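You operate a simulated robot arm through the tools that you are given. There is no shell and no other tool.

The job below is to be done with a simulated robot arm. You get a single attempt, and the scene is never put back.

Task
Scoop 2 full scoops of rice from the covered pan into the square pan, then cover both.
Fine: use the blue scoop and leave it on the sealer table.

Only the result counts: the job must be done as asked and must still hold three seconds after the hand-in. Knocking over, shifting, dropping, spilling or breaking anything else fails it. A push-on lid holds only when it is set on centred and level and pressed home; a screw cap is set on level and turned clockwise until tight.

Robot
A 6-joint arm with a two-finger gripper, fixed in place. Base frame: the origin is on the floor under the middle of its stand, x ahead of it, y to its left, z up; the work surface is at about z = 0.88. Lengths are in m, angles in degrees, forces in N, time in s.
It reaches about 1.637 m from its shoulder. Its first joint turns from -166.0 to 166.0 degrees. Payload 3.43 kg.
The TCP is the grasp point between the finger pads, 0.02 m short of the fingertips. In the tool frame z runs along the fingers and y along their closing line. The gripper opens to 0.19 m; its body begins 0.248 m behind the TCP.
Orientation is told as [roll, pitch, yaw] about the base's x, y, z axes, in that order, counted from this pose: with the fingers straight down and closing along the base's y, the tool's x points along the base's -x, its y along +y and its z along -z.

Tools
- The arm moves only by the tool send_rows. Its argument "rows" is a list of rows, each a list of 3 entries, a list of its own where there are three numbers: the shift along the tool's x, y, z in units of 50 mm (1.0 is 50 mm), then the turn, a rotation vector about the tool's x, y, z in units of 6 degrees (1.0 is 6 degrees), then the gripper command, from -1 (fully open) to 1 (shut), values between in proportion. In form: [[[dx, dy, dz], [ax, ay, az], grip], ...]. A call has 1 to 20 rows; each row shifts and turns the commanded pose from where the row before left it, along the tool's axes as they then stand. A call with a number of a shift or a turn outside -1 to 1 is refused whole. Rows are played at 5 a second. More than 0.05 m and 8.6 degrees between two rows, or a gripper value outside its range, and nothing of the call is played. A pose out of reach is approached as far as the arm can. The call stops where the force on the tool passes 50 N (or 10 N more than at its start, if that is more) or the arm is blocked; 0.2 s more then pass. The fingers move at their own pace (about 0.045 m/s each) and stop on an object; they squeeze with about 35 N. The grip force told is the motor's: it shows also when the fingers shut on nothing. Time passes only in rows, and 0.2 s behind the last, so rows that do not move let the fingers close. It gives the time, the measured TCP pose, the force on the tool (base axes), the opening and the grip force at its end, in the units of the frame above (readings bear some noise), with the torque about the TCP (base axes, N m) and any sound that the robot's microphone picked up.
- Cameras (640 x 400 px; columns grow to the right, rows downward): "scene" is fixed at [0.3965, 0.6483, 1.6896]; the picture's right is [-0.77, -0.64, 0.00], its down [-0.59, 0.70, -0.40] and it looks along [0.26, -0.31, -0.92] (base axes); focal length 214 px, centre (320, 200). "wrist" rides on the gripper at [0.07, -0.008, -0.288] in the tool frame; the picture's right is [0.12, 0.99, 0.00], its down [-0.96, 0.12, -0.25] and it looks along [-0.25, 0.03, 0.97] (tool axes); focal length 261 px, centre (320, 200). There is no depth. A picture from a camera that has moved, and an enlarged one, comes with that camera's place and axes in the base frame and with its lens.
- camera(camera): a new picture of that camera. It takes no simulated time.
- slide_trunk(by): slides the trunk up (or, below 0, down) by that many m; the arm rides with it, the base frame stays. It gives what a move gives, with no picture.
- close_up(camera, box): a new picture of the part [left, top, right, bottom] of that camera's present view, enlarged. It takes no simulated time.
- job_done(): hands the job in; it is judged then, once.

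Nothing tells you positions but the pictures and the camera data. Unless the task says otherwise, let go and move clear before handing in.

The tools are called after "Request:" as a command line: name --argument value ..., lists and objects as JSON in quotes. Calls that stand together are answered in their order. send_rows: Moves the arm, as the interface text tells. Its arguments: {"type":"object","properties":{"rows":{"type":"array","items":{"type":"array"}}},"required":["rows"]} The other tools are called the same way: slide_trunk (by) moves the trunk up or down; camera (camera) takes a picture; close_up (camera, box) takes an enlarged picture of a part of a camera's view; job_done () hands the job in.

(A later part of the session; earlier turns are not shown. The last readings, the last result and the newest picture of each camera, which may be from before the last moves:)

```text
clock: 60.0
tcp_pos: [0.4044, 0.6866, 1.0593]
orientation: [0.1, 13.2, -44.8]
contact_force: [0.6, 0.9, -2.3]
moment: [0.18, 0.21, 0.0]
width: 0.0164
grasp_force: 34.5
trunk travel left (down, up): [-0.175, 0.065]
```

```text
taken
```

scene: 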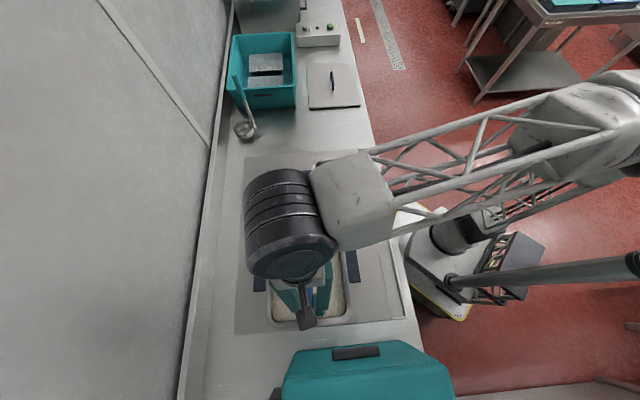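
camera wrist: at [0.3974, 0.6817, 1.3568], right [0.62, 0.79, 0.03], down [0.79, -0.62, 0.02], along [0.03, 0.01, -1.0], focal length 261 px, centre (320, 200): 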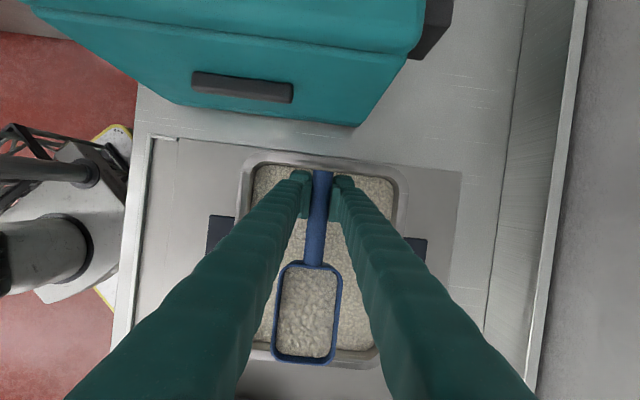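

I'm centred over the pan. Now I tip the front down about 36°, keeping above the rice, then lower slowly while watching the force.

Request:
send_rows --rows '[[[0, 0, -0.06], [0, 1, 0], 1], [[0, 0, -0.06], [0, 1, 0], 1], [[0, 0, -0.06], [0, 1, 0], 1], [[0, 0, -0.06], [0, 1, 0], 1], [[0, 0, -0.06], [0, 1, 0], 1], [[0, 0, -0.06], [0, 1, 0], 1], [[0, 0, 0], [0, 0, 0], 1]]'

Request:
camera --camera "wrist"

Request:
close_up --camera "scene" --box '[240, 200, 400, 335]'

```text
clock: 61.6
tcp_pos: [0.4101, 0.6821, 1.0756]
orientation: [0.0, 49.3, -44.8]
contact_force: [0.6, 0.0, -2.5]
moment: [0.14, 0.15, -0.03]
width: 0.0167
grasp_force: 34.9
trunk travel left (down, up): [-0.175, 0.065]
```

```text
taken
camera wrist: at [0.5271, 0.5539, 1.318], right [0.65, 0.76, 0.09], down [0.66, -0.49, -0.57], along [-0.39, 0.43, -0.82], focal length 261 px, centre (320, 200)
```

wrist: 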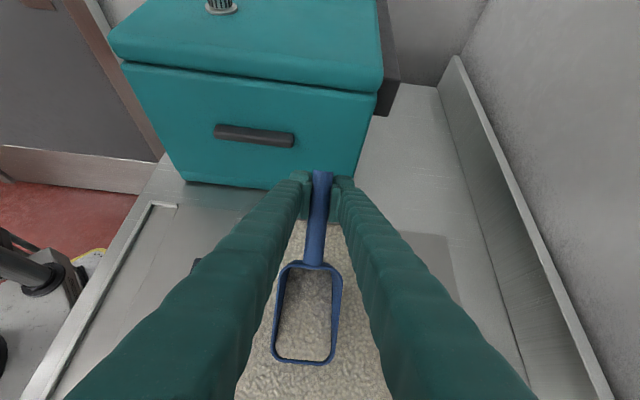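

```text
2.96 times, centred on (320, 268) of scene
camera zoom: at [0.3965, 0.6483, 1.6896], right [-0.77, -0.64, 0.0], down [-0.59, 0.7, -0.4], along [0.26, -0.31, -0.92], focal length 636 px, centre (320, 0)
```

zoom: 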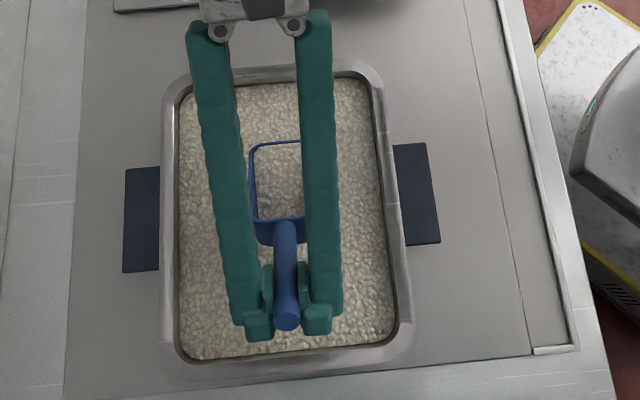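

Request:
close_up --camera "wrist" --box '[250, 160, 390, 380]'

Request:
close_up --camera "scene" --box '[290, 225, 340, 285]'

```text
1.82 times, centred on (320, 270) of wrist
camera zoom: at [0.5271, 0.5539, 1.318], right [0.65, 0.76, 0.09], down [0.66, -0.49, -0.57], along [-0.39, 0.43, -0.82], focal length 474 px, centre (320, 73)
```

zoom: 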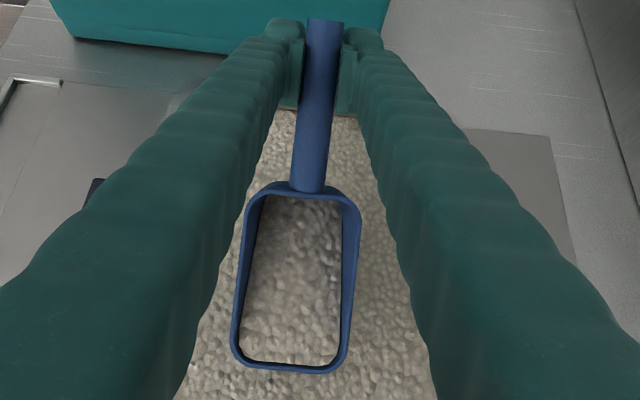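

```text
6.67 times, centred on (315, 255) of scene
camera zoom: at [0.3965, 0.6483, 1.6896], right [-0.77, -0.64, 0.0], down [-0.59, 0.7, -0.4], along [0.26, -0.31, -0.92], focal length 1430 px, centre (353, -167)
```

zoom: 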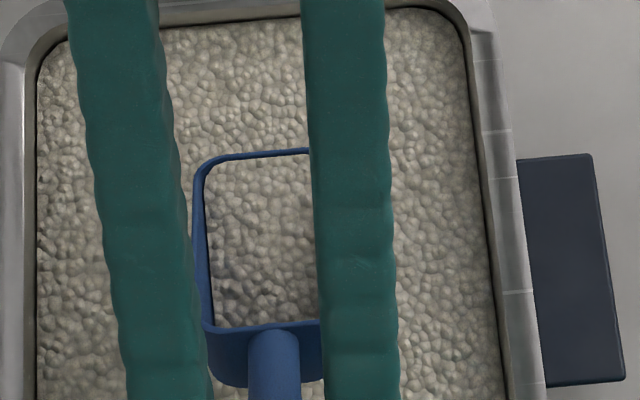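

Now lowering the front edge into the rice in small steps.

Request:
send_rows --rows '[[[-0.19, 0, 0.163], [0, 0, 0], 1], [[-0.19, 0, 0.163], [0, 0, 0], 1], [[-0.19, 0, 0.163], [0, 0, 0], 1]]'

Request:
close_up --camera "wrist" --box '[250, 160, 390, 380]'

Request:
close_up --camera "scene" --box '[270, 205, 350, 305]'

```text
clock: 62.4
tcp_pos: [0.4087, 0.6826, 1.0376]
orientation: [-0.2, 49.3, -44.9]
contact_force: [-0.5, -0.5, -1.0]
moment: [0.13, 0.1, 0.0]
width: 0.0164
grasp_force: 34.9
trunk travel left (down, up): [-0.175, 0.065]
```

```text
1.82 times, centred on (320, 270) of wrist
camera zoom: at [0.5266, 0.5549, 1.2801], right [0.65, 0.76, 0.09], down [0.66, -0.49, -0.57], along [-0.39, 0.42, -0.82], focal length 474 px, centre (320, 73)
```

zoom: 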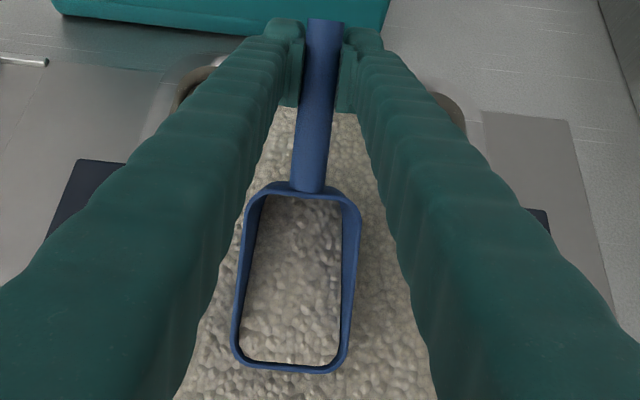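

```text
4.00 times, centred on (310, 255) of scene
camera zoom: at [0.3965, 0.6483, 1.6896], right [-0.77, -0.64, 0.0], down [-0.59, 0.7, -0.4], along [0.26, -0.31, -0.92], focal length 858 px, centre (360, -20)
```

zoom: 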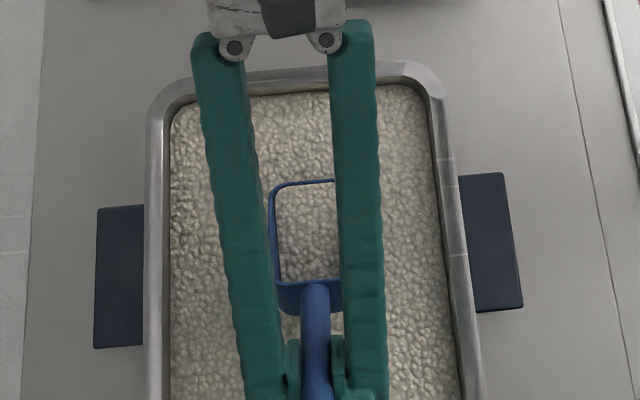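

The front rim is now at the rice surface. I'll go about 1 cm deeper and push forward 3 cm.

Request:
send_rows --rows '[[[-0.182, 0, 0.157], [0, 0, 0], 1], [[-0.195, 0, -0.227], [0, 0, 0], 1], [[-0.195, 0, -0.227], [0, 0, 0], 1]]'

Request:
close_up --camera "wrist" --box '[250, 160, 390, 380]'

```text
clock: 63.2
tcp_pos: [0.4299, 0.6622, 1.0244]
orientation: [0.1, 49.2, -44.8]
contact_force: [-0.5, 1.0, -1.7]
moment: [0.07, 0.07, 0.01]
width: 0.0167
grasp_force: 35.2
trunk travel left (down, up): [-0.175, 0.065]
```

```text
1.82 times, centred on (320, 270) of wrist
camera zoom: at [0.5479, 0.5346, 1.267], right [0.65, 0.76, 0.09], down [0.66, -0.49, -0.57], along [-0.39, 0.42, -0.82], focal length 474 px, centre (320, 73)
```

zoom: 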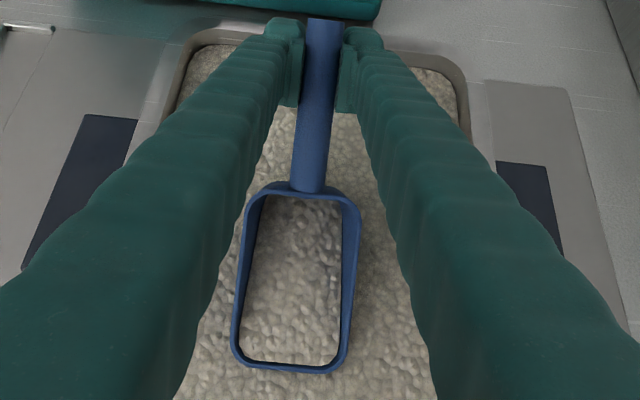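

The grip holds and the forces are small. Now I level the scoop while sweeping it forward and down through the rice.

Request:
send_rows --rows '[[[-0.23, 0, 0.092], [0, -1, 0], 1], [[-0.236, 0, 0.134], [0, -1, 0], 1], [[-0.234, 0, 0.174], [0, -1, 0], 1], [[-0.226, 0, 0.216], [0, -1, 0], 1], [[-0.208, 0, 0.256], [0, -1, 0], 1], [[-0.166, 0, 0.232], [0, -0.83, 0], 1], [[0, 0, 0], [0, 0, 0], 1]]'

Request:
camera --camera "wrist"

Request:
close_up --camera "wrist" --box '[250, 160, 390, 380]'

```text
clock: 64.8
tcp_pos: [0.4481, 0.6453, 0.9424]
orientation: [0.1, 14.2, -44.9]
contact_force: [-0.1, 0.1, -1.7]
moment: [0.2, 0.25, -0.01]
width: 0.0169
grasp_force: 34.8
trunk travel left (down, up): [-0.175, 0.065]
```

```text
taken
camera wrist: at [0.4456, 0.6364, 1.2397], right [0.62, 0.79, 0.03], down [0.79, -0.62, 0.0], along [0.02, 0.02, -1.0], focal length 261 px, centre (320, 200)
```

wrist: 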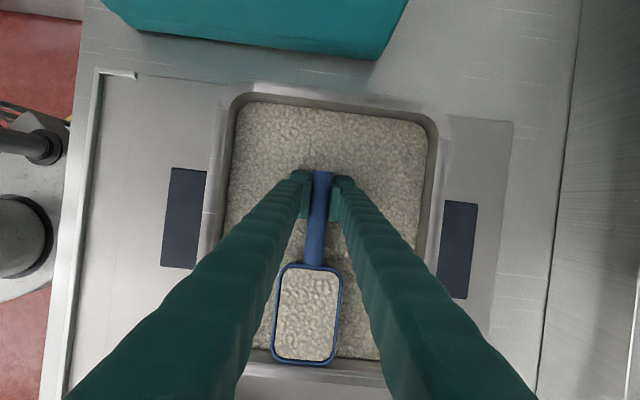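

```text
1.82 times, centred on (320, 270) of wrist
camera zoom: at [0.4456, 0.6364, 1.2397], right [0.62, 0.79, 0.03], down [0.79, -0.62, 0.0], along [0.02, 0.02, -1.0], focal length 474 px, centre (320, 73)
```

zoom: 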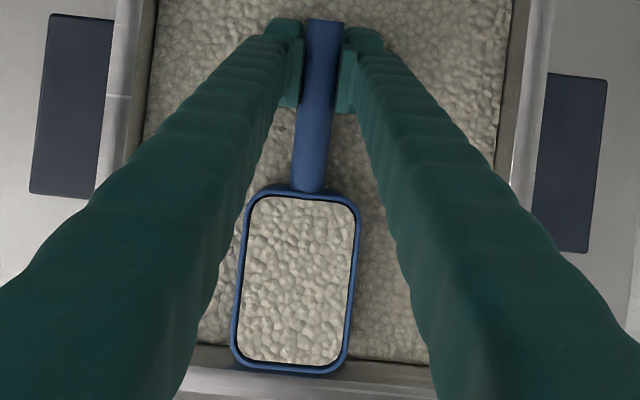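

The bowl is now filled to its rim. I'll raise it slowly straight up, keeping it level.

Request:
send_rows --rows '[[[0.05, 0, -0.194], [0, 0, 0], 1], [[0.074, 0, -0.29], [0, 0, 0], 1], [[0.098, 0, -0.388], [0, 0, 0], 1], [[0.098, 0, -0.388], [0, 0, 0], 1], [[0.098, 0, -0.388], [0, 0, 0], 1], [[0.098, 0, -0.388], [0, 0, 0], 1], [[0, 0, 0], [0, 0, 0], 1]]'

Request:
close_up --camera "wrist" --box '[250, 160, 390, 380]'

Request:
camera --camera "scene"

```text
clock: 66.4
tcp_pos: [0.4497, 0.6448, 1.0469]
orientation: [0.0, 14.2, -44.9]
contact_force: [-0.2, -0.3, -3.2]
moment: [0.19, 0.23, -0.02]
width: 0.0168
grasp_force: 35.3
trunk travel left (down, up): [-0.175, 0.065]
```

```text
1.82 times, centred on (320, 270) of wrist
camera zoom: at [0.4461, 0.6349, 1.3443], right [0.62, 0.79, 0.03], down [0.79, -0.62, 0.0], along [0.02, 0.02, -1.0], focal length 474 px, centre (320, 73)
```

zoom: 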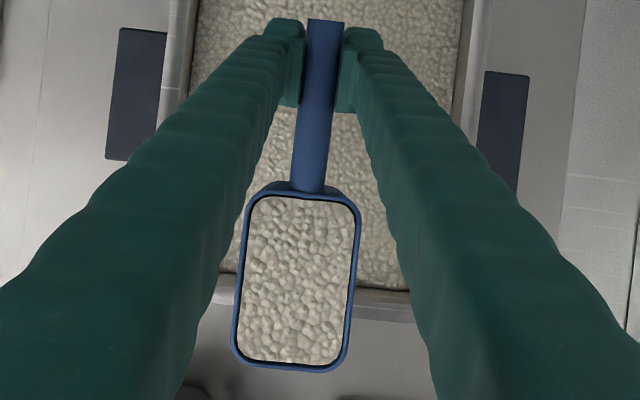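

```text
taken
```

scene: 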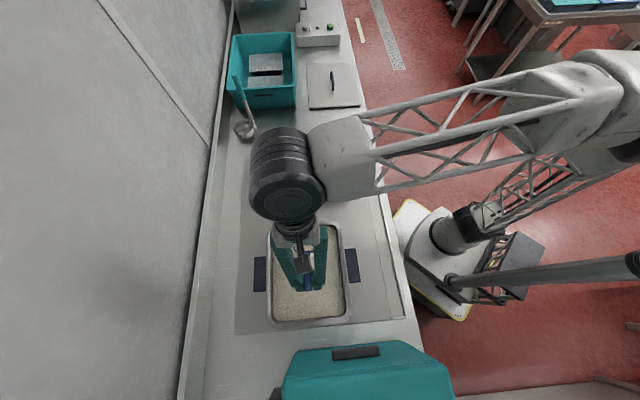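

The full scoop weighs about 3 N. This grip, near the handle's end, leaves no room for a complete pour, so I'll set the scoop back down level in the rice (nothing can spill there) and take it again closer to the bowl with the fingers leaning backward.

Request:
send_rows --rows '[[[-0.053, 0, 0.347], [0, 0, 0], 1], [[-0.053, 0, 0.347], [0, 0, 0], 1], [[-0.053, 0, 0.347], [0, 0, 0], 1], [[-0.053, 0, 0.347], [0, 0, 0], 1], [[-0.053, 0, 0.347], [0, 0, 0], 1], [[-0.053, 0, 0.347], [0, 0, 0], 1], [[0, 0, 0], [0, 0, 0], 1]]'

Request:
close_up --camera "wrist" --box '[250, 160, 390, 380]'

```text
clock: 68.0
tcp_pos: [0.4408, 0.6509, 0.9415]
orientation: [0.0, 14.2, -44.9]
contact_force: [-0.1, 0.2, -2.3]
moment: [0.26, 0.26, -0.02]
width: 0.0168
grasp_force: 34.5
trunk travel left (down, up): [-0.175, 0.065]
```

```text
1.82 times, centred on (320, 270) of wrist
camera zoom: at [0.4374, 0.6424, 1.2391], right [0.62, 0.79, 0.03], down [0.79, -0.62, 0.0], along [0.02, 0.02, -1.0], focal length 474 px, centre (320, 73)
```

zoom: 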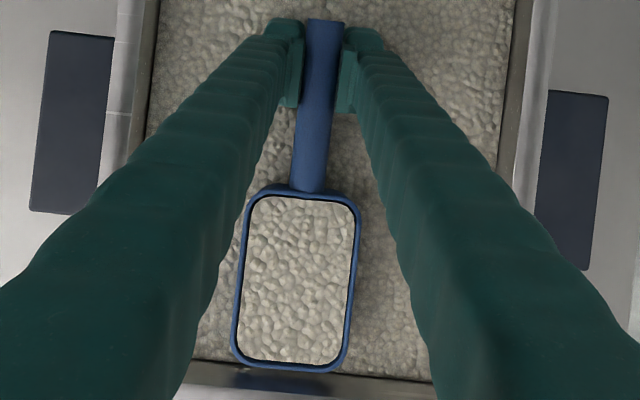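

Still hanging free; I lower in few-millimetre steps until it rests on the pan floor.

Request:
send_rows --rows '[[[-0.02, 0, 0.078], [0, 0, 0], 1], [[0, 0, 0], [0, 0, 0], 1]]'

Request:
send_rows --rows '[[[-0.02, 0, 0.078], [0, 0, 0], 1], [[0, 0, 0], [0, 0, 0], 1]]'

```text
clock: 68.6
tcp_pos: [0.441, 0.6505, 0.9372]
orientation: [0.0, 14.2, -44.8]
contact_force: [-0.7, 0.4, -2.4]
moment: [0.22, 0.25, 0.01]
width: 0.0166
grasp_force: 35.2
trunk travel left (down, up): [-0.175, 0.065]
```

```text
clock: 69.2
tcp_pos: [0.4416, 0.6517, 0.9335]
orientation: [0.0, 14.3, -44.9]
contact_force: [-0.6, -0.1, -2.3]
moment: [0.24, 0.26, -0.01]
width: 0.0164
grasp_force: 35.6
trunk travel left (down, up): [-0.175, 0.065]
```

Request:
send_rows --rows '[[[-0.02, 0, 0.078], [0, 0, 0], 1], [[0, 0, 0], [0, 0, 0], 1]]'

Request:
send_rows --rows '[[[-0.015, 0, 0.06], [0, 0, 0], 1], [[0, 0, 0], [0, 0, 0], 1]]'

Request:
camera --camera "wrist"

```text
clock: 69.8
tcp_pos: [0.441, 0.6503, 0.9294]
orientation: [0.0, 14.2, -44.9]
contact_force: [0.2, 0.5, -2.6]
moment: [0.24, 0.21, 0.0]
width: 0.0165
grasp_force: 35.4
trunk travel left (down, up): [-0.175, 0.065]
```

```text
clock: 70.4
tcp_pos: [0.4415, 0.6518, 0.9275]
orientation: [0.0, 14.1, -44.9]
contact_force: [-0.3, -0.4, -3.1]
moment: [0.23, 0.23, -0.01]
width: 0.0168
grasp_force: 34.8
trunk travel left (down, up): [-0.175, 0.065]
```

```text
taken
camera wrist: at [0.4381, 0.6429, 1.2237], right [0.62, 0.79, 0.03], down [0.79, -0.62, 0.0], along [0.02, 0.02, -1.0], focal length 261 px, centre (320, 200)
```

wrist: 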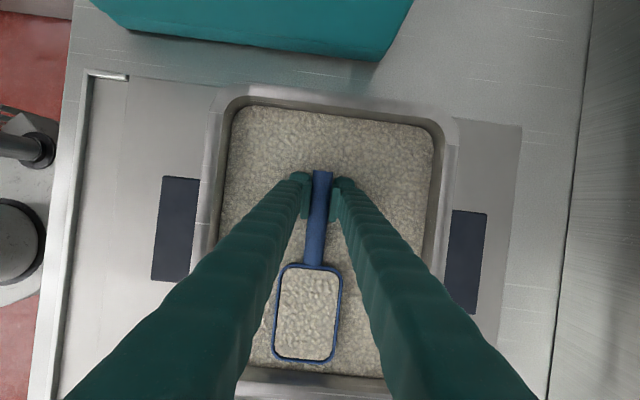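

Request:
send_rows --rows '[[[-0.012, 0, 0.05], [0, 0, 0], 1], [[0, 0, 0], [0, 0, 0], 1]]'

Request:
send_rows --rows '[[[-0.012, 0, 0.05], [0, 0, 0], 1], [[0, 0, 0], [0, 0, 0], 1]]'

Request:
close_up --camera "wrist" --box '[250, 160, 390, 380]'

```text
clock: 71.0
tcp_pos: [0.4417, 0.6514, 0.9236]
orientation: [0.0, 14.2, -44.8]
contact_force: [0.5, 0.4, -2.3]
moment: [0.21, 0.24, 0.0]
width: 0.0168
grasp_force: 35.0
trunk travel left (down, up): [-0.175, 0.065]
```

```text
clock: 71.6
tcp_pos: [0.4406, 0.6508, 0.9218]
orientation: [-0.1, 14.2, -44.9]
contact_force: [0.0, -0.2, 6.6]
moment: [-0.24, -0.26, -0.05]
width: 0.0166
grasp_force: 35.4
trunk travel left (down, up): [-0.175, 0.065]
```

```text
1.82 times, centred on (320, 270) of wrist
camera zoom: at [0.4386, 0.6425, 1.2194], right [0.62, 0.79, 0.03], down [0.79, -0.62, 0.0], along [0.02, 0.02, -1.0], focal length 474 px, centre (320, 73)
```

zoom: 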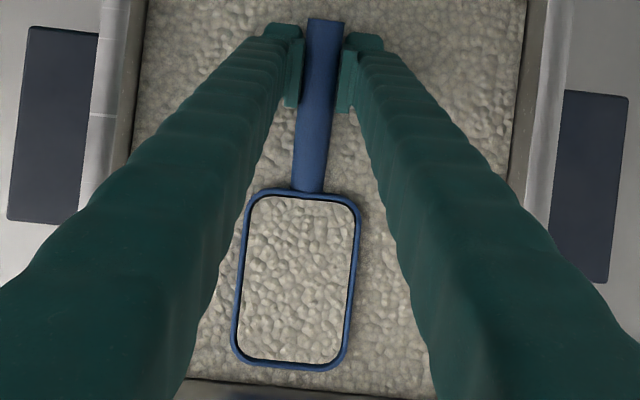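

The scoop's rear bottom edge now touches the pan floor. I release it and back away upward.

Request:
send_rows --rows '[[[0, 0, 0], [0, 0, 0], 0.5], [[0, 0, 0], [0, 0, 0], 0.5], [[0, 0, 0], [0, 0, 0], 0.5], [[0, 0, -0.4], [0, 0, 0], 0.5], [[0, 0, -0.8], [0, 0, 0], 0.5], [[0, 0, -0.8], [0, 0, 0], 0.5]]'

Request:
camera --camera "wrist"

Request:
close_up --camera "wrist" --box '[250, 160, 390, 380]'

```text
clock: 73.0
tcp_pos: [0.4589, 0.6337, 1.0172]
orientation: [-0.1, 14.2, -44.9]
contact_force: [0.6, -0.4, -1.4]
moment: [-0.06, 0.04, 0.02]
width: 0.0476
grasp_force: 0.1
trunk travel left (down, up): [-0.175, 0.065]
```

```text
taken
camera wrist: at [0.4554, 0.6251, 1.3149], right [0.62, 0.79, 0.03], down [0.79, -0.62, 0.0], along [0.02, 0.02, -1.0], focal length 261 px, centre (320, 200)
```

wrist: 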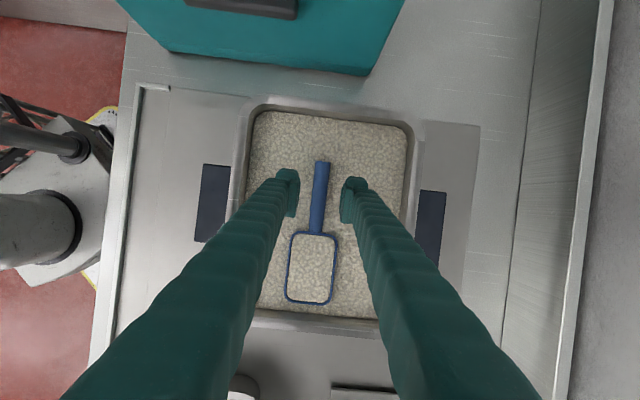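

```text
1.82 times, centred on (320, 270) of wrist
camera zoom: at [0.4554, 0.6251, 1.3149], right [0.62, 0.79, 0.03], down [0.79, -0.62, 0.0], along [0.02, 0.02, -1.0], focal length 474 px, centre (320, 73)
```

zoom: 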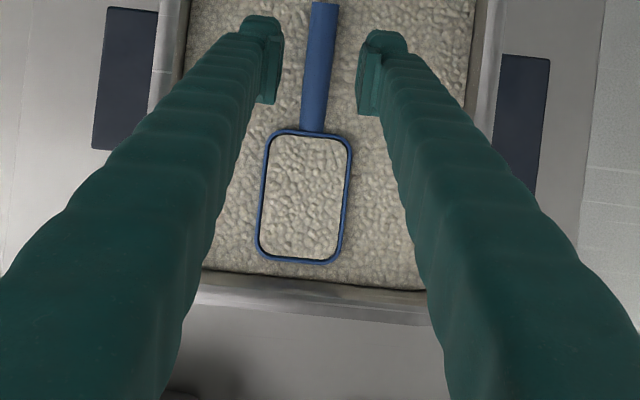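

The scoop stands level in the rice, full to the rim, its handle free. I'll lean the fingers 12° backward and take the handle about 36 mm behind the bowl.

Request:
send_rows --rows '[[[0, 0, 0], [0, -0.873, 0], 0.5], [[0, 0, 0], [0, -0.873, 0], 0.5], [[0, 0, 0], [0, -0.873, 0], 0.5], [[0, 0, 0], [0, -0.873, 0], 0.5], [[0, 0, 0], [0, -0.873, 0], 0.5], [[0.06, 0.02, 0.1], [0, 0, 0], 0.5]]'

Request:
camera --camera "wrist"

Request:
close_up --camera "wrist" --box '[250, 120, 390, 320]'

```text
clock: 74.4
tcp_pos: [0.458, 0.6365, 1.014]
orientation: [0.1, -12.1, -44.8]
contact_force: [0.3, 0.5, -0.1]
moment: [-0.02, -0.01, -0.02]
width: 0.0475
grasp_force: 0.1
trunk travel left (down, up): [-0.175, 0.065]
```

```text
taken
camera wrist: at [0.3621, 0.7202, 1.2817], right [0.62, 0.79, -0.03], down [0.71, -0.55, 0.44], along [0.33, -0.29, -0.9], focal length 261 px, centre (320, 200)
```

wrist: 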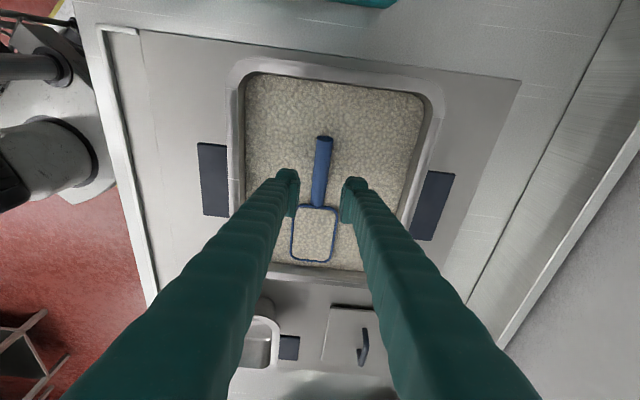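

```text
2.00 times, centred on (320, 220) of wrist
camera zoom: at [0.3621, 0.7202, 1.2817], right [0.62, 0.79, -0.03], down [0.71, -0.55, 0.44], along [0.33, -0.29, -0.9], focal length 521 px, centre (320, 160)
```

zoom: 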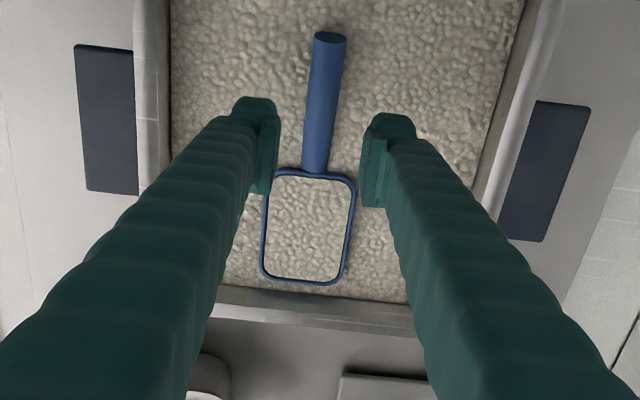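

Request:
close_up --camera "wrist" --box '[290, 125, 360, 215]'

```text
4.44 times, centred on (325, 170) of wrist
camera zoom: at [0.3621, 0.7202, 1.2817], right [0.62, 0.79, -0.03], down [0.71, -0.55, 0.44], along [0.33, -0.29, -0.9], focal length 1158 px, centre (298, 333)
```

zoom: 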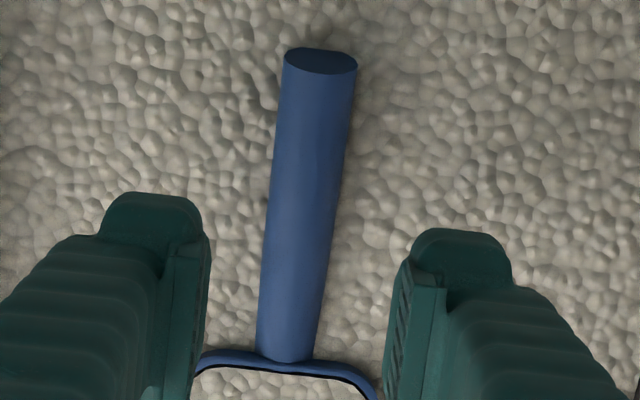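

The handle is centred under the fingers. I advance 93 mm along the fingers and close.

Request:
send_rows --rows '[[[0, 0, 0.5], [0, 0, 0], 0.5], [[0, 0, 0.5], [0, 0, 0], 0.5], [[0, 0, 0.5], [0, 0, 0], 0.5], [[0, 0, 0.36], [0, 0, 0], 0.5]]'

Request:
close_up --camera "wrist" --box '[260, 120, 380, 280]'

```text
clock: 75.4
tcp_pos: [0.4717, 0.6229, 0.9231]
orientation: [-0.1, -12.0, -44.9]
contact_force: [-0.2, -0.7, -0.3]
moment: [0.01, 0.0, 0.01]
width: 0.0477
grasp_force: 0.1
trunk travel left (down, up): [-0.175, 0.065]
```

```text
2.50 times, centred on (320, 200) of wrist
camera zoom: at [0.376, 0.7068, 1.1905], right [0.62, 0.79, -0.03], down [0.71, -0.55, 0.44], along [0.33, -0.29, -0.9], focal length 652 px, centre (320, 200)
```

zoom: 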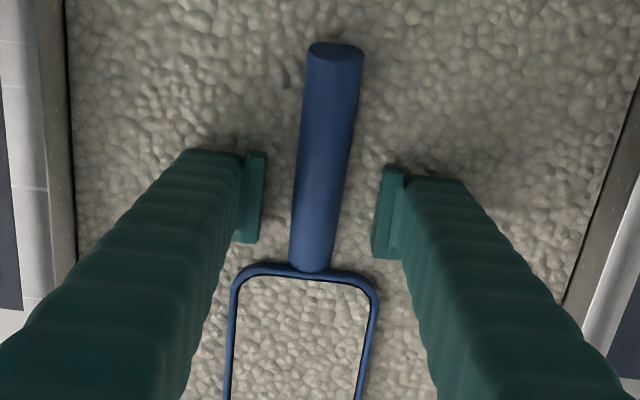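

Request:
send_rows --rows '[[[0, 0, 0], [0, 0, 0], 1], [[0, 0, 0], [0, 0, 0], 1], [[0, 0, 0], [0, 0, 0], 1], [[0, 0, 0], [0, 0, 0], 1], [[0, 0, 0], [0, 0, 0], 1]]'

Request:
close_up --camera "wrist" --box '[260, 120, 380, 280]'

```text
clock: 76.6
tcp_pos: [0.4717, 0.6226, 0.9227]
orientation: [0.0, -12.0, -44.9]
contact_force: [-0.5, -0.1, 0.2]
moment: [0.03, 0.04, -0.05]
width: 0.0171
grasp_force: 34.6
trunk travel left (down, up): [-0.175, 0.065]
```

```text
2.50 times, centred on (320, 200) of wrist
camera zoom: at [0.3761, 0.7071, 1.1905], right [0.62, 0.79, -0.03], down [0.71, -0.55, 0.44], along [0.33, -0.29, -0.9], focal length 652 px, centre (320, 200)
```

zoom: 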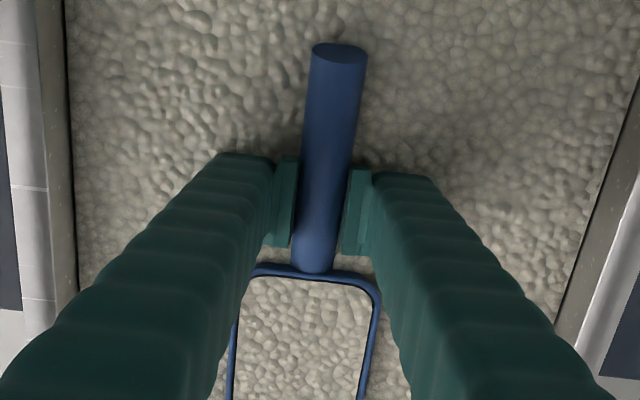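

A firm grip now (17 mm, full pads). I lift slowly and straight up.

Request:
send_rows --rows '[[[-0.042, 0, -0.196], [0, 0, 0], 1], [[-0.062, 0, -0.293], [0, 0, 0], 1], [[-0.083, 0, -0.391], [0, 0, 0], 1], [[-0.083, 0, -0.391], [0, 0, 0], 1], [[-0.083, 0, -0.391], [0, 0, 0], 1], [[-0.083, 0, -0.391], [0, 0, 0], 1], [[-0.083, 0, -0.391], [0, 0, 0], 1], [[0, 0, 0], [0, 0, 0], 1]]'

Request:
camera --camera "wrist"

Request:
close_up --camera "wrist" --box '[260, 120, 380, 290]'

Request:
camera --camera "scene"

```text
clock: 78.4
tcp_pos: [0.4731, 0.6206, 1.0482]
orientation: [-0.1, -12.0, -45.0]
contact_force: [1.2, -0.5, -2.3]
moment: [0.14, 0.19, 0.03]
width: 0.017
grasp_force: 35.6
trunk travel left (down, up): [-0.175, 0.065]
```

```text
taken
camera wrist: at [0.3771, 0.7054, 1.3157], right [0.62, 0.79, -0.03], down [0.71, -0.55, 0.44], along [0.33, -0.29, -0.9], focal length 261 px, centre (320, 200)
```

wrist: 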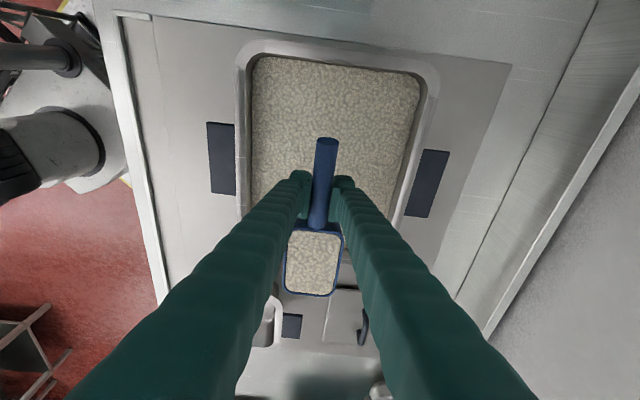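

```text
2.35 times, centred on (320, 205) of wrist
camera zoom: at [0.3771, 0.7054, 1.3157], right [0.62, 0.79, -0.03], down [0.71, -0.55, 0.44], along [0.33, -0.29, -0.9], focal length 613 px, centre (320, 188)
```

zoom: 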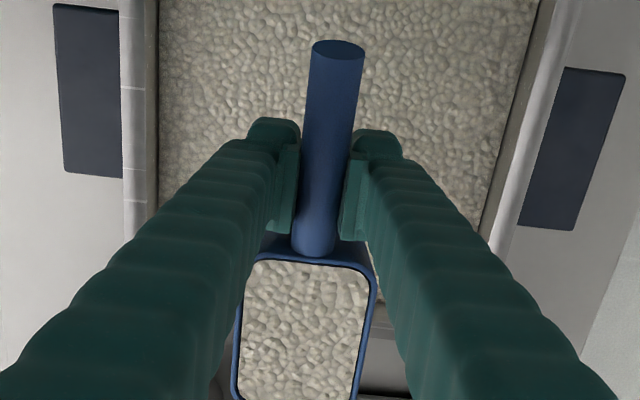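

```text
taken
```

scene: 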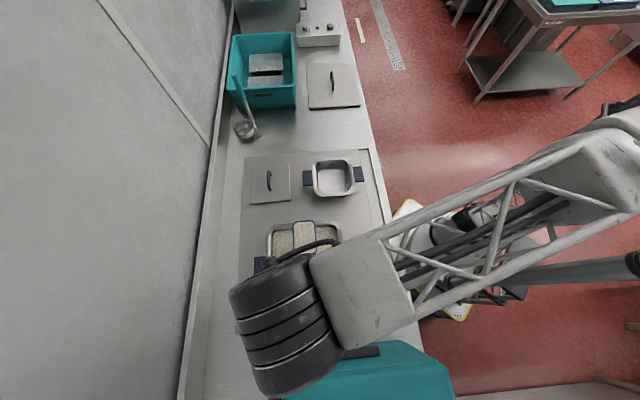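

The full scoop is up and level, nothing spilled. I carry it toward the square pan, starting and stopping gently.

Request:
send_rows --rows '[[[-0.268, -0.081, 0.045], [0, 0, 0], 1], [[-0.536, -0.162, 0.09], [0, 0, 0], 1], [[-0.67, -0.202, 0.112], [0, 0, 0], 1], [[-0.804, -0.242, 0.134], [0, 0, 0], 1], [[-0.804, -0.242, 0.134], [0, 0, 0], 1], [[-0.804, -0.242, 0.134], [0, 0, 0], 1], [[-0.67, -0.202, 0.112], [0, 0, 0], 1], [[-0.536, -0.162, 0.09], [0, 0, 0], 1], [[-0.268, -0.081, 0.045], [0, 0, 0], 1], [[0, 0, 0], [0, 0, 0], 1]]'

Request:
camera --camera "wrist"

Request:
camera --camera "scene"

```text
clock: 80.6
tcp_pos: [0.607, 0.3729, 1.0605]
orientation: [0.0, -11.9, -44.9]
contact_force: [-0.5, -0.1, -3.0]
moment: [0.15, 0.13, -0.03]
width: 0.0172
grasp_force: 35.3
trunk travel left (down, up): [-0.175, 0.065]
```

```text
taken
camera wrist: at [0.5107, 0.4566, 1.329], right [0.62, 0.79, -0.03], down [0.71, -0.55, 0.44], along [0.33, -0.29, -0.9], focal length 261 px, centre (320, 200)
```

wrist: 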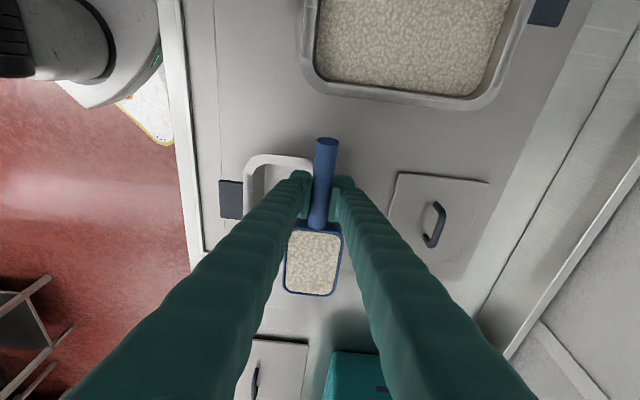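

```text
taken
```

scene: 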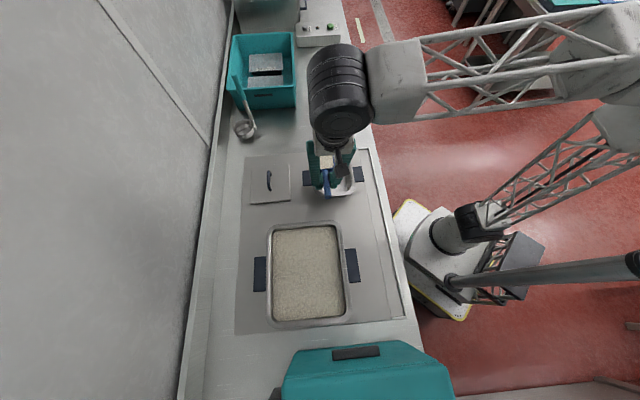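

The scoop is beside the square pan. I turn it 30° so the bowl comes over the pan and the arm will lean toward the aisle while pouring.

Request:
send_rows --rows '[[[0, 0, 0], [0.15, 0, 0.7], 1], [[0, 0, 0], [0.208, 0, 0.978], 1], [[0, 0, 0], [0.208, 0, 0.978], 1], [[0, 0, 0], [0.208, 0, 0.978], 1], [[0, 0, 0], [0.208, 0, 0.978], 1], [[0, 0, 0], [0.058, 0, 0.278], 1], [[0, 0, 0], [0, 0, 0], 1]]'

Request:
camera --camera "wrist"

Request:
close_up --camera "scene" --box '[280, 120, 400, 220]'

```text
clock: 82.2
tcp_pos: [0.6075, 0.3738, 1.06]
orientation: [-0.1, -11.9, -74.9]
contact_force: [0.3, 0.2, -2.9]
moment: [0.22, 0.08, 0.01]
width: 0.0173
grasp_force: 35.0
trunk travel left (down, up): [-0.175, 0.065]
```

```text
taken
camera wrist: at [0.5668, 0.4947, 1.328], right [0.93, 0.37, -0.03], down [0.34, -0.83, 0.44], along [0.14, -0.42, -0.9], focal length 261 px, centre (320, 200)
```

wrist: 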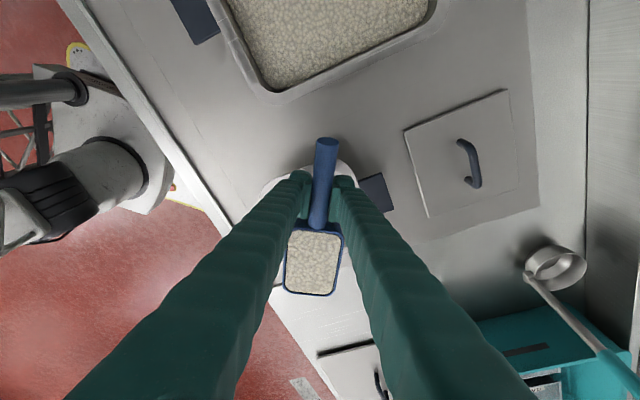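

```text
4.00 times, centred on (340, 170) of scene
camera zoom: at [0.3965, 0.6483, 1.6896], right [-0.77, -0.64, 0.0], down [-0.59, 0.7, -0.4], along [0.26, -0.31, -0.92], focal length 858 px, centre (240, 320)
```

zoom: 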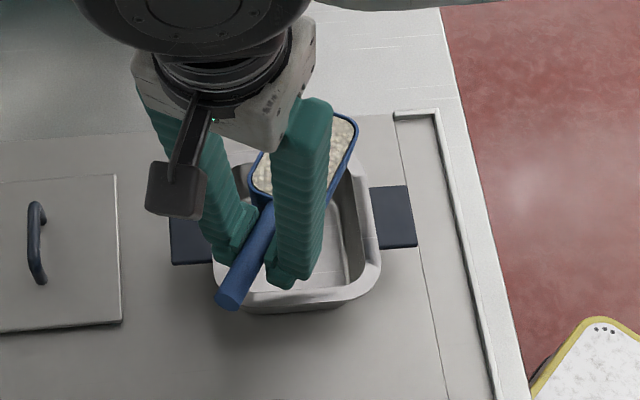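

The bowl is centred over the square pan. I begin tipping: first 30°, shifting back so the pouring edge stays over the pan's middle.

Request:
send_rows --rows '[[[0.157, 0, -0.033], [0, 1, 0], 1], [[0.159, 0, -0.017], [0, 1, 0], 1], [[0.16, 0, 0], [0, 1, 0], 1], [[0.163, 0, -0.023], [0, 1, 0], 1], [[0.147, 0, -0.112], [0, 1, 0], 1], [[0, 0, 0], [0, 0, 0], 1]]'

Request:
camera --camera "wrist"

Request:
close_up --camera "scene" --box '[280, 120, 400, 220]'

```text
clock: 83.6
tcp_pos: [0.5972, 0.4101, 1.0696]
orientation: [0.0, 18.0, -74.9]
contact_force: [0.4, 0.9, -1.8]
moment: [0.08, 0.03, 0.01]
width: 0.0171
grasp_force: 34.7
trunk travel left (down, up): [-0.175, 0.065]
```

```text
taken
camera wrist: at [0.596, 0.3855, 1.3657], right [0.93, 0.37, 0.04], down [0.37, -0.93, -0.06], along [0.01, 0.07, -1.0], focal length 261 px, centre (320, 200)
```

wrist: 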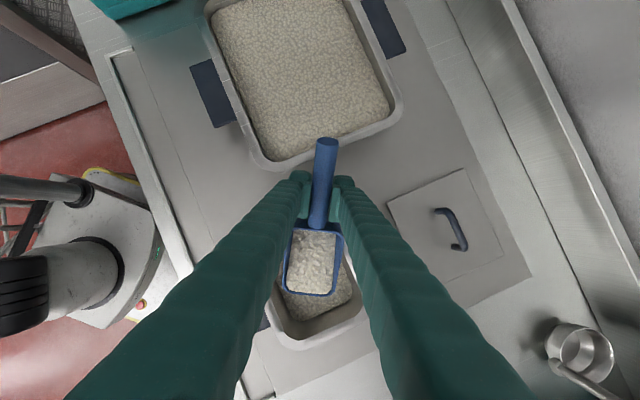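

```text
4.00 times, centred on (340, 170) of scene
camera zoom: at [0.3965, 0.6483, 1.6896], right [-0.77, -0.64, 0.0], down [-0.59, 0.7, -0.4], along [0.26, -0.31, -0.92], focal length 858 px, centre (240, 320)
```

zoom: 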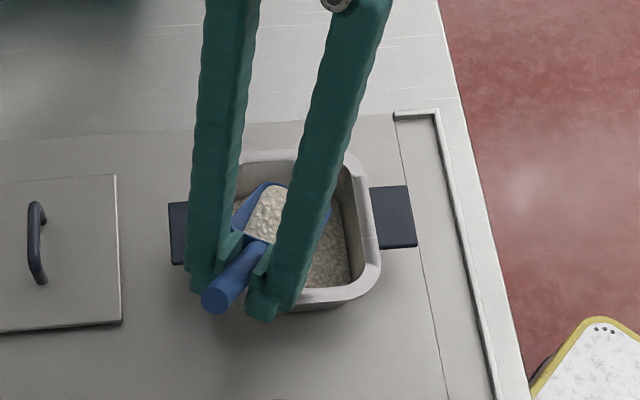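

Rice is flowing into the square pan. I keep tipping about the pouring edge.

Request:
send_rows --rows '[[[-0.03, 0, -0.146], [0, 0.5, 0], 1], [[-0.03, 0, -0.146], [0, 0.5, 0], 1], [[-0.03, 0, -0.146], [0, 0.5, 0], 1], [[-0.03, 0, -0.146], [0, 0.5, 0], 1], [[-0.03, 0, -0.146], [0, 0.5, 0], 1], [[-0.03, 0, -0.146], [0, 0.5, 0], 1], [[-0.03, 0, -0.146], [0, 0.5, 0], 1], [[-0.03, 0, -0.146], [0, 0.5, 0], 1], [[-0.03, 0, -0.146], [0, 0.5, 0], 1], [[-0.03, 0, -0.146], [0, 0.5, 0], 1]]'

Request:
camera --camera "wrist"

Request:
close_up --camera "scene" --box '[280, 120, 400, 220]'

```text
clock: 85.8
tcp_pos: [0.61, 0.3612, 1.1237]
orientation: [0.0, 48.0, -74.9]
contact_force: [-0.1, 0.6, -0.3]
moment: [-0.02, -0.02, 0.0]
width: 0.017
grasp_force: 35.2
trunk travel left (down, up): [-0.175, 0.065]
```

```text
taken
camera wrist: at [0.6472, 0.1978, 1.3692], right [0.94, 0.34, 0.09], down [0.33, -0.77, -0.55], along [-0.12, 0.54, -0.83], focal length 261 px, centre (320, 200)
```

wrist: 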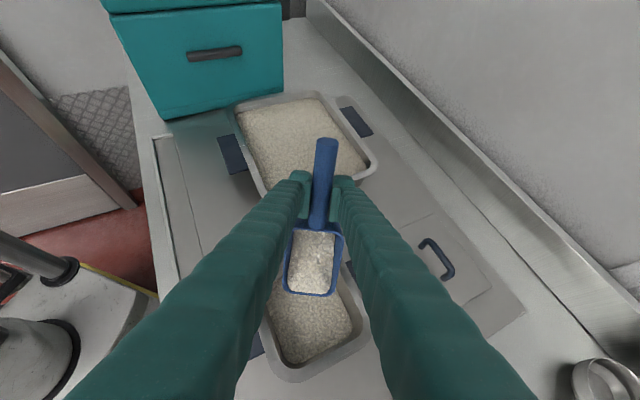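

```text
4.00 times, centred on (340, 170) of scene
camera zoom: at [0.3965, 0.6483, 1.6896], right [-0.77, -0.64, 0.0], down [-0.59, 0.7, -0.4], along [0.26, -0.31, -0.92], focal length 858 px, centre (240, 320)
```

zoom: 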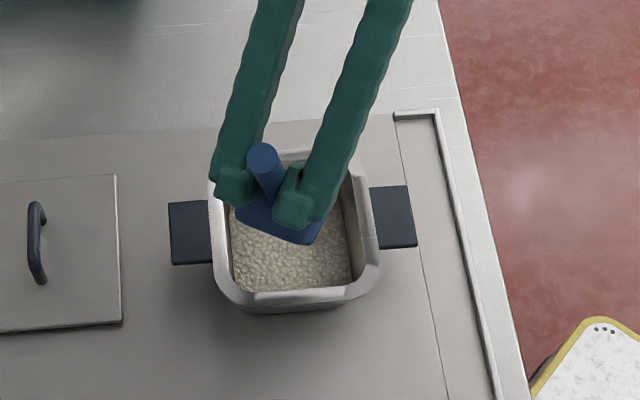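

Most has left the bowl; some rice still shows inside, so I continue tipping further.

Request:
send_rows --rows '[[[-0.03, 0, -0.146], [0, 0.5, 0], 1], [[-0.03, 0, -0.146], [0, 0.5, 0], 1], [[-0.03, 0, -0.146], [0, 0.5, 0], 1], [[-0.03, 0, -0.146], [0, 0.5, 0], 1], [[-0.03, 0, -0.146], [0, 0.5, 0], 1], [[-0.03, 0, -0.146], [0, 0.5, 0], 1], [[-0.03, 0, -0.146], [0, 0.5, 0], 1], [[-0.03, 0, -0.146], [0, 0.5, 0], 1], [[-0.03, 0, -0.146], [0, 0.5, 0], 1], [[-0.03, 0, -0.146], [0, 0.5, 0], 1]]'

Request:
camera --camera "wrist"

Request:
camera --camera "scene"

```text
clock: 88.0
tcp_pos: [0.6285, 0.2935, 1.1445]
orientation: [0.2, 78.0, -74.7]
contact_force: [-1.0, 0.1, 0.2]
moment: [-0.1, -0.02, -0.07]
width: 0.017
grasp_force: 34.5
trunk travel left (down, up): [-0.175, 0.065]
```

```text
taken
camera wrist: at [0.6912, 0.0333, 1.2741], right [0.95, 0.28, 0.12], down [0.23, -0.4, -0.89], along [-0.21, 0.87, -0.44], focal length 261 px, centre (320, 200)
```

wrist: 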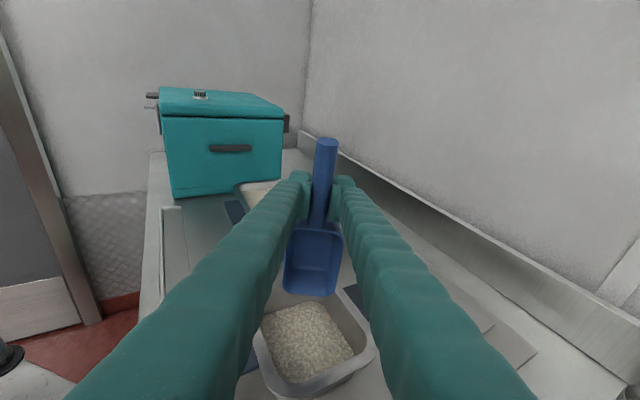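

```text
taken
```

scene: 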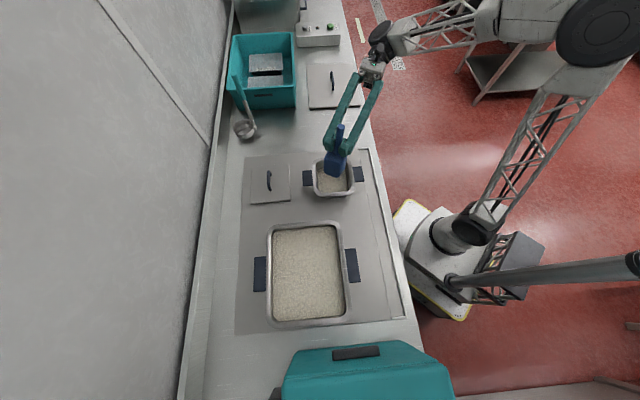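

The scoop is empty and the square pan holds the rice. I'll check for spills before the second scoop.

Request:
close_up --camera "scene" --box '[280, 140, 400, 220]'

Request:
close_up --camera "wrist" --box '[230, 200, 400, 400]'

Request:
close_up --camera "scene" --box '[230, 200, 420, 340]'

```text
5.00 times, centred on (340, 180) of scene
camera zoom: at [0.3965, 0.6483, 1.6896], right [-0.77, -0.64, 0.0], down [-0.59, 0.7, -0.4], along [0.26, -0.31, -0.92], focal length 1072 px, centre (220, 300)
```

zoom: 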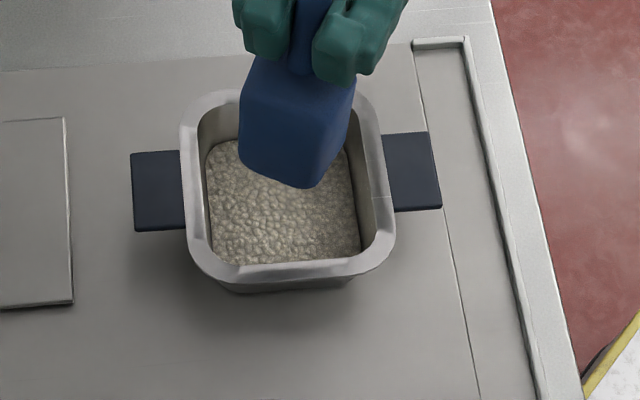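

```text
2.00 times, centred on (315, 300) of wrist
camera zoom: at [0.6912, 0.0333, 1.2741], right [0.95, 0.28, 0.12], down [0.23, -0.4, -0.89], along [-0.21, 0.87, -0.44], focal length 521 px, centre (330, 0)
```

zoom: 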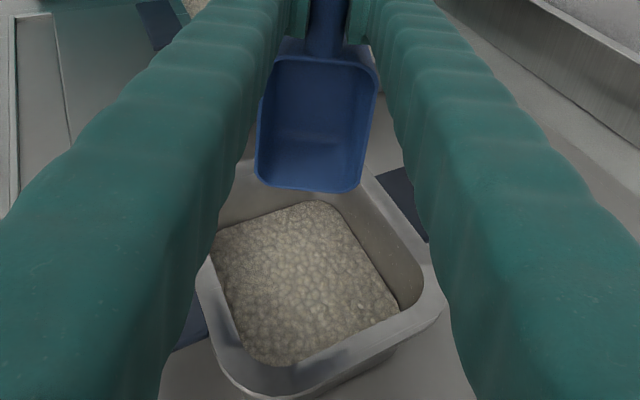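

```text
2.86 times, centred on (325, 270) of scene
camera zoom: at [0.3965, 0.6483, 1.6896], right [-0.77, -0.64, 0.0], down [-0.59, 0.7, -0.4], along [0.26, -0.31, -0.92], focal length 613 px, centre (306, 0)
```

zoom: 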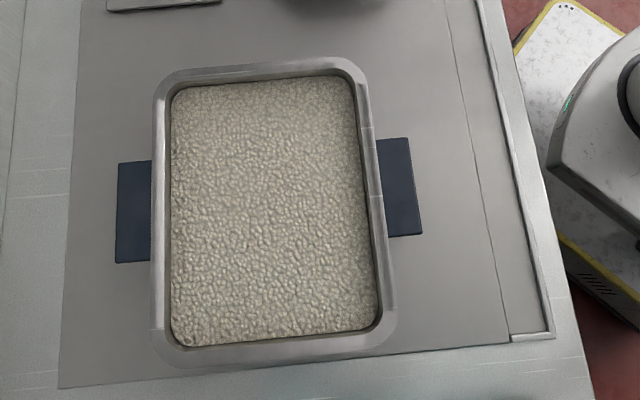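

No grains outside; the first full scoop is in the square pan. I'll rise, bring the scoop back to a 35° forward tilt and turn it back in line with the rice pan.

Request:
send_rows --rows '[[[0.9, 0, -0.19], [0, 0, 0], 1], [[0, 0, 0], [0, -1, 0], 1], [[0, 0, 0], [0, -1, 0], 1], [[0, 0, 0], [0, -1, 0], 1], [[0, 0, 0], [0, -1, 0], 1], [[0, 0, 0], [0, -1, 0], 1], [[0, 0, 0], [0, -1, 0], 1], [[0, 0, 0], [0, -1, 0], 1], [[0, 0, 0], [0, -1, 0], 1], [[0, 0, 0], [0, -1, 0], 1], [[0, 0, 0], [0, -0.17, 0], 1], [[0, 0, 0], [0.391, 0, -0.9205], 1], [[0, 0, 0], [0.391, 0, -0.9205], 1], [[0, 0, 0], [0.391, 0, -0.9205], 1], [[0, 0, 0], [0.391, 0, -0.9205], 1], [[0, 0, 0], [0.391, 0, -0.9205], 1]]'

Request:
camera --camera "wrist"

Request:
camera --camera "scene"

```text
clock: 91.4
tcp_pos: [0.6292, 0.293, 1.1908]
orientation: [0.1, 23.0, -44.9]
contact_force: [-0.3, 0.0, -0.7]
moment: [0.07, -0.09, -0.03]
width: 0.0167
grasp_force: 34.8
trunk travel left (down, up): [-0.175, 0.065]
```

```text
taken
camera wrist: at [0.6586, 0.2535, 1.4839], right [0.62, 0.78, 0.05], down [0.78, -0.61, -0.15], along [-0.09, 0.13, -0.99], focal length 261 px, centre (320, 200)
```

wrist: 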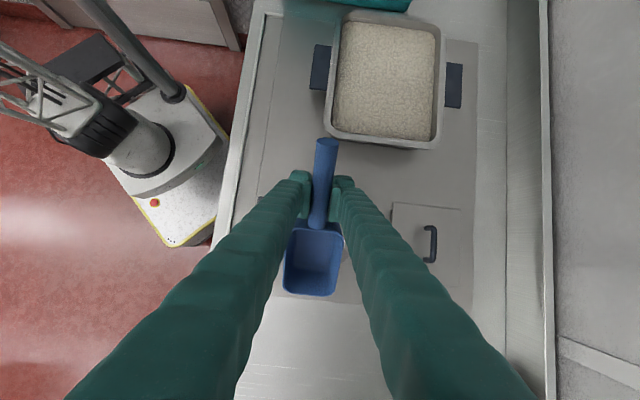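

```text
taken
```

scene: 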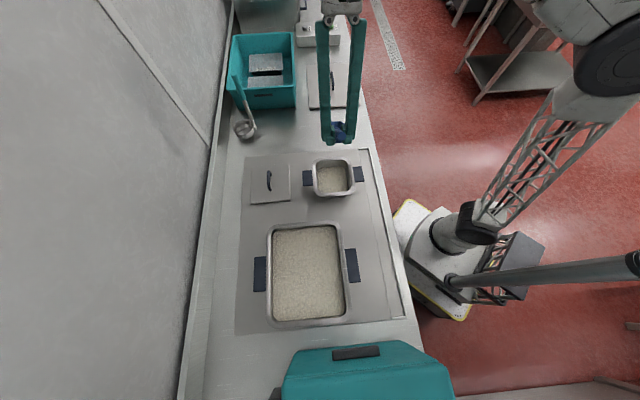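

The square pan holds a clean layer of rice and the scoop is empty. I move back over the left part of the rice pan for the second scoop.

Request:
send_rows --rows '[[[0.715, 0.246, 0.499], [0, 0, 0], 1], [[0.715, 0.246, 0.499], [0, 0, 0], 1], [[0.715, 0.246, 0.499], [0, 0, 0], 1], [[0.715, 0.246, 0.499], [0, 0, 0], 1], [[0.715, 0.246, 0.499], [0, 0, 0], 1], [[0.715, 0.246, 0.499], [0, 0, 0], 1], [[0.715, 0.246, 0.499], [0, 0, 0], 1], [[0.715, 0.246, 0.499], [0, 0, 0], 1], [[0.715, 0.246, 0.499], [0, 0, 0], 1], [[0.715, 0.246, 0.499], [0, 0, 0], 1]]'

Request:
camera --camera "wrist"

Request:
close_up --camera "scene" --box '[230, 200, 420, 340]'

```text
clock: 93.6
tcp_pos: [0.4137, 0.6824, 1.1014]
orientation: [0.0, 23.0, -44.9]
contact_force: [0.1, -0.3, -0.8]
moment: [0.18, 0.06, -0.03]
width: 0.017
grasp_force: 35.5
trunk travel left (down, up): [-0.175, 0.065]
```

```text
taken
camera wrist: at [0.4427, 0.6414, 1.395], right [0.62, 0.78, 0.05], down [0.78, -0.61, -0.15], along [-0.09, 0.13, -0.99], focal length 261 px, centre (320, 200)
```

wrist: 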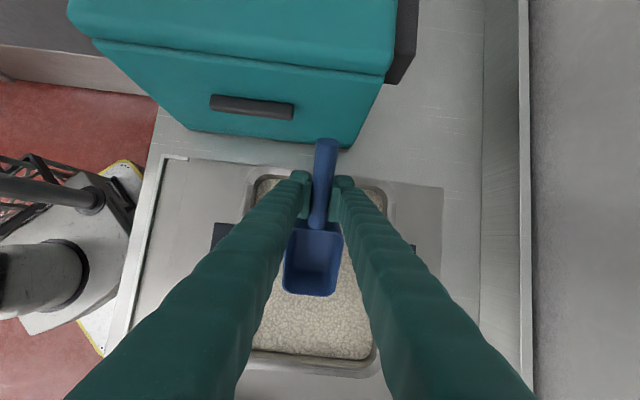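

```text
2.86 times, centred on (325, 270) of scene
camera zoom: at [0.3965, 0.6483, 1.6896], right [-0.77, -0.64, 0.0], down [-0.59, 0.7, -0.4], along [0.26, -0.31, -0.92], focal length 613 px, centre (306, 0)
```

zoom: 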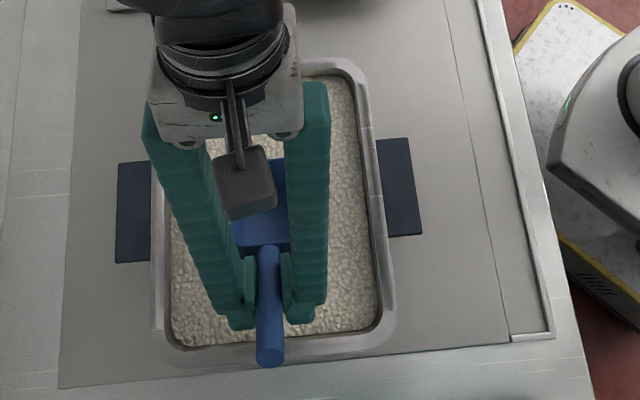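

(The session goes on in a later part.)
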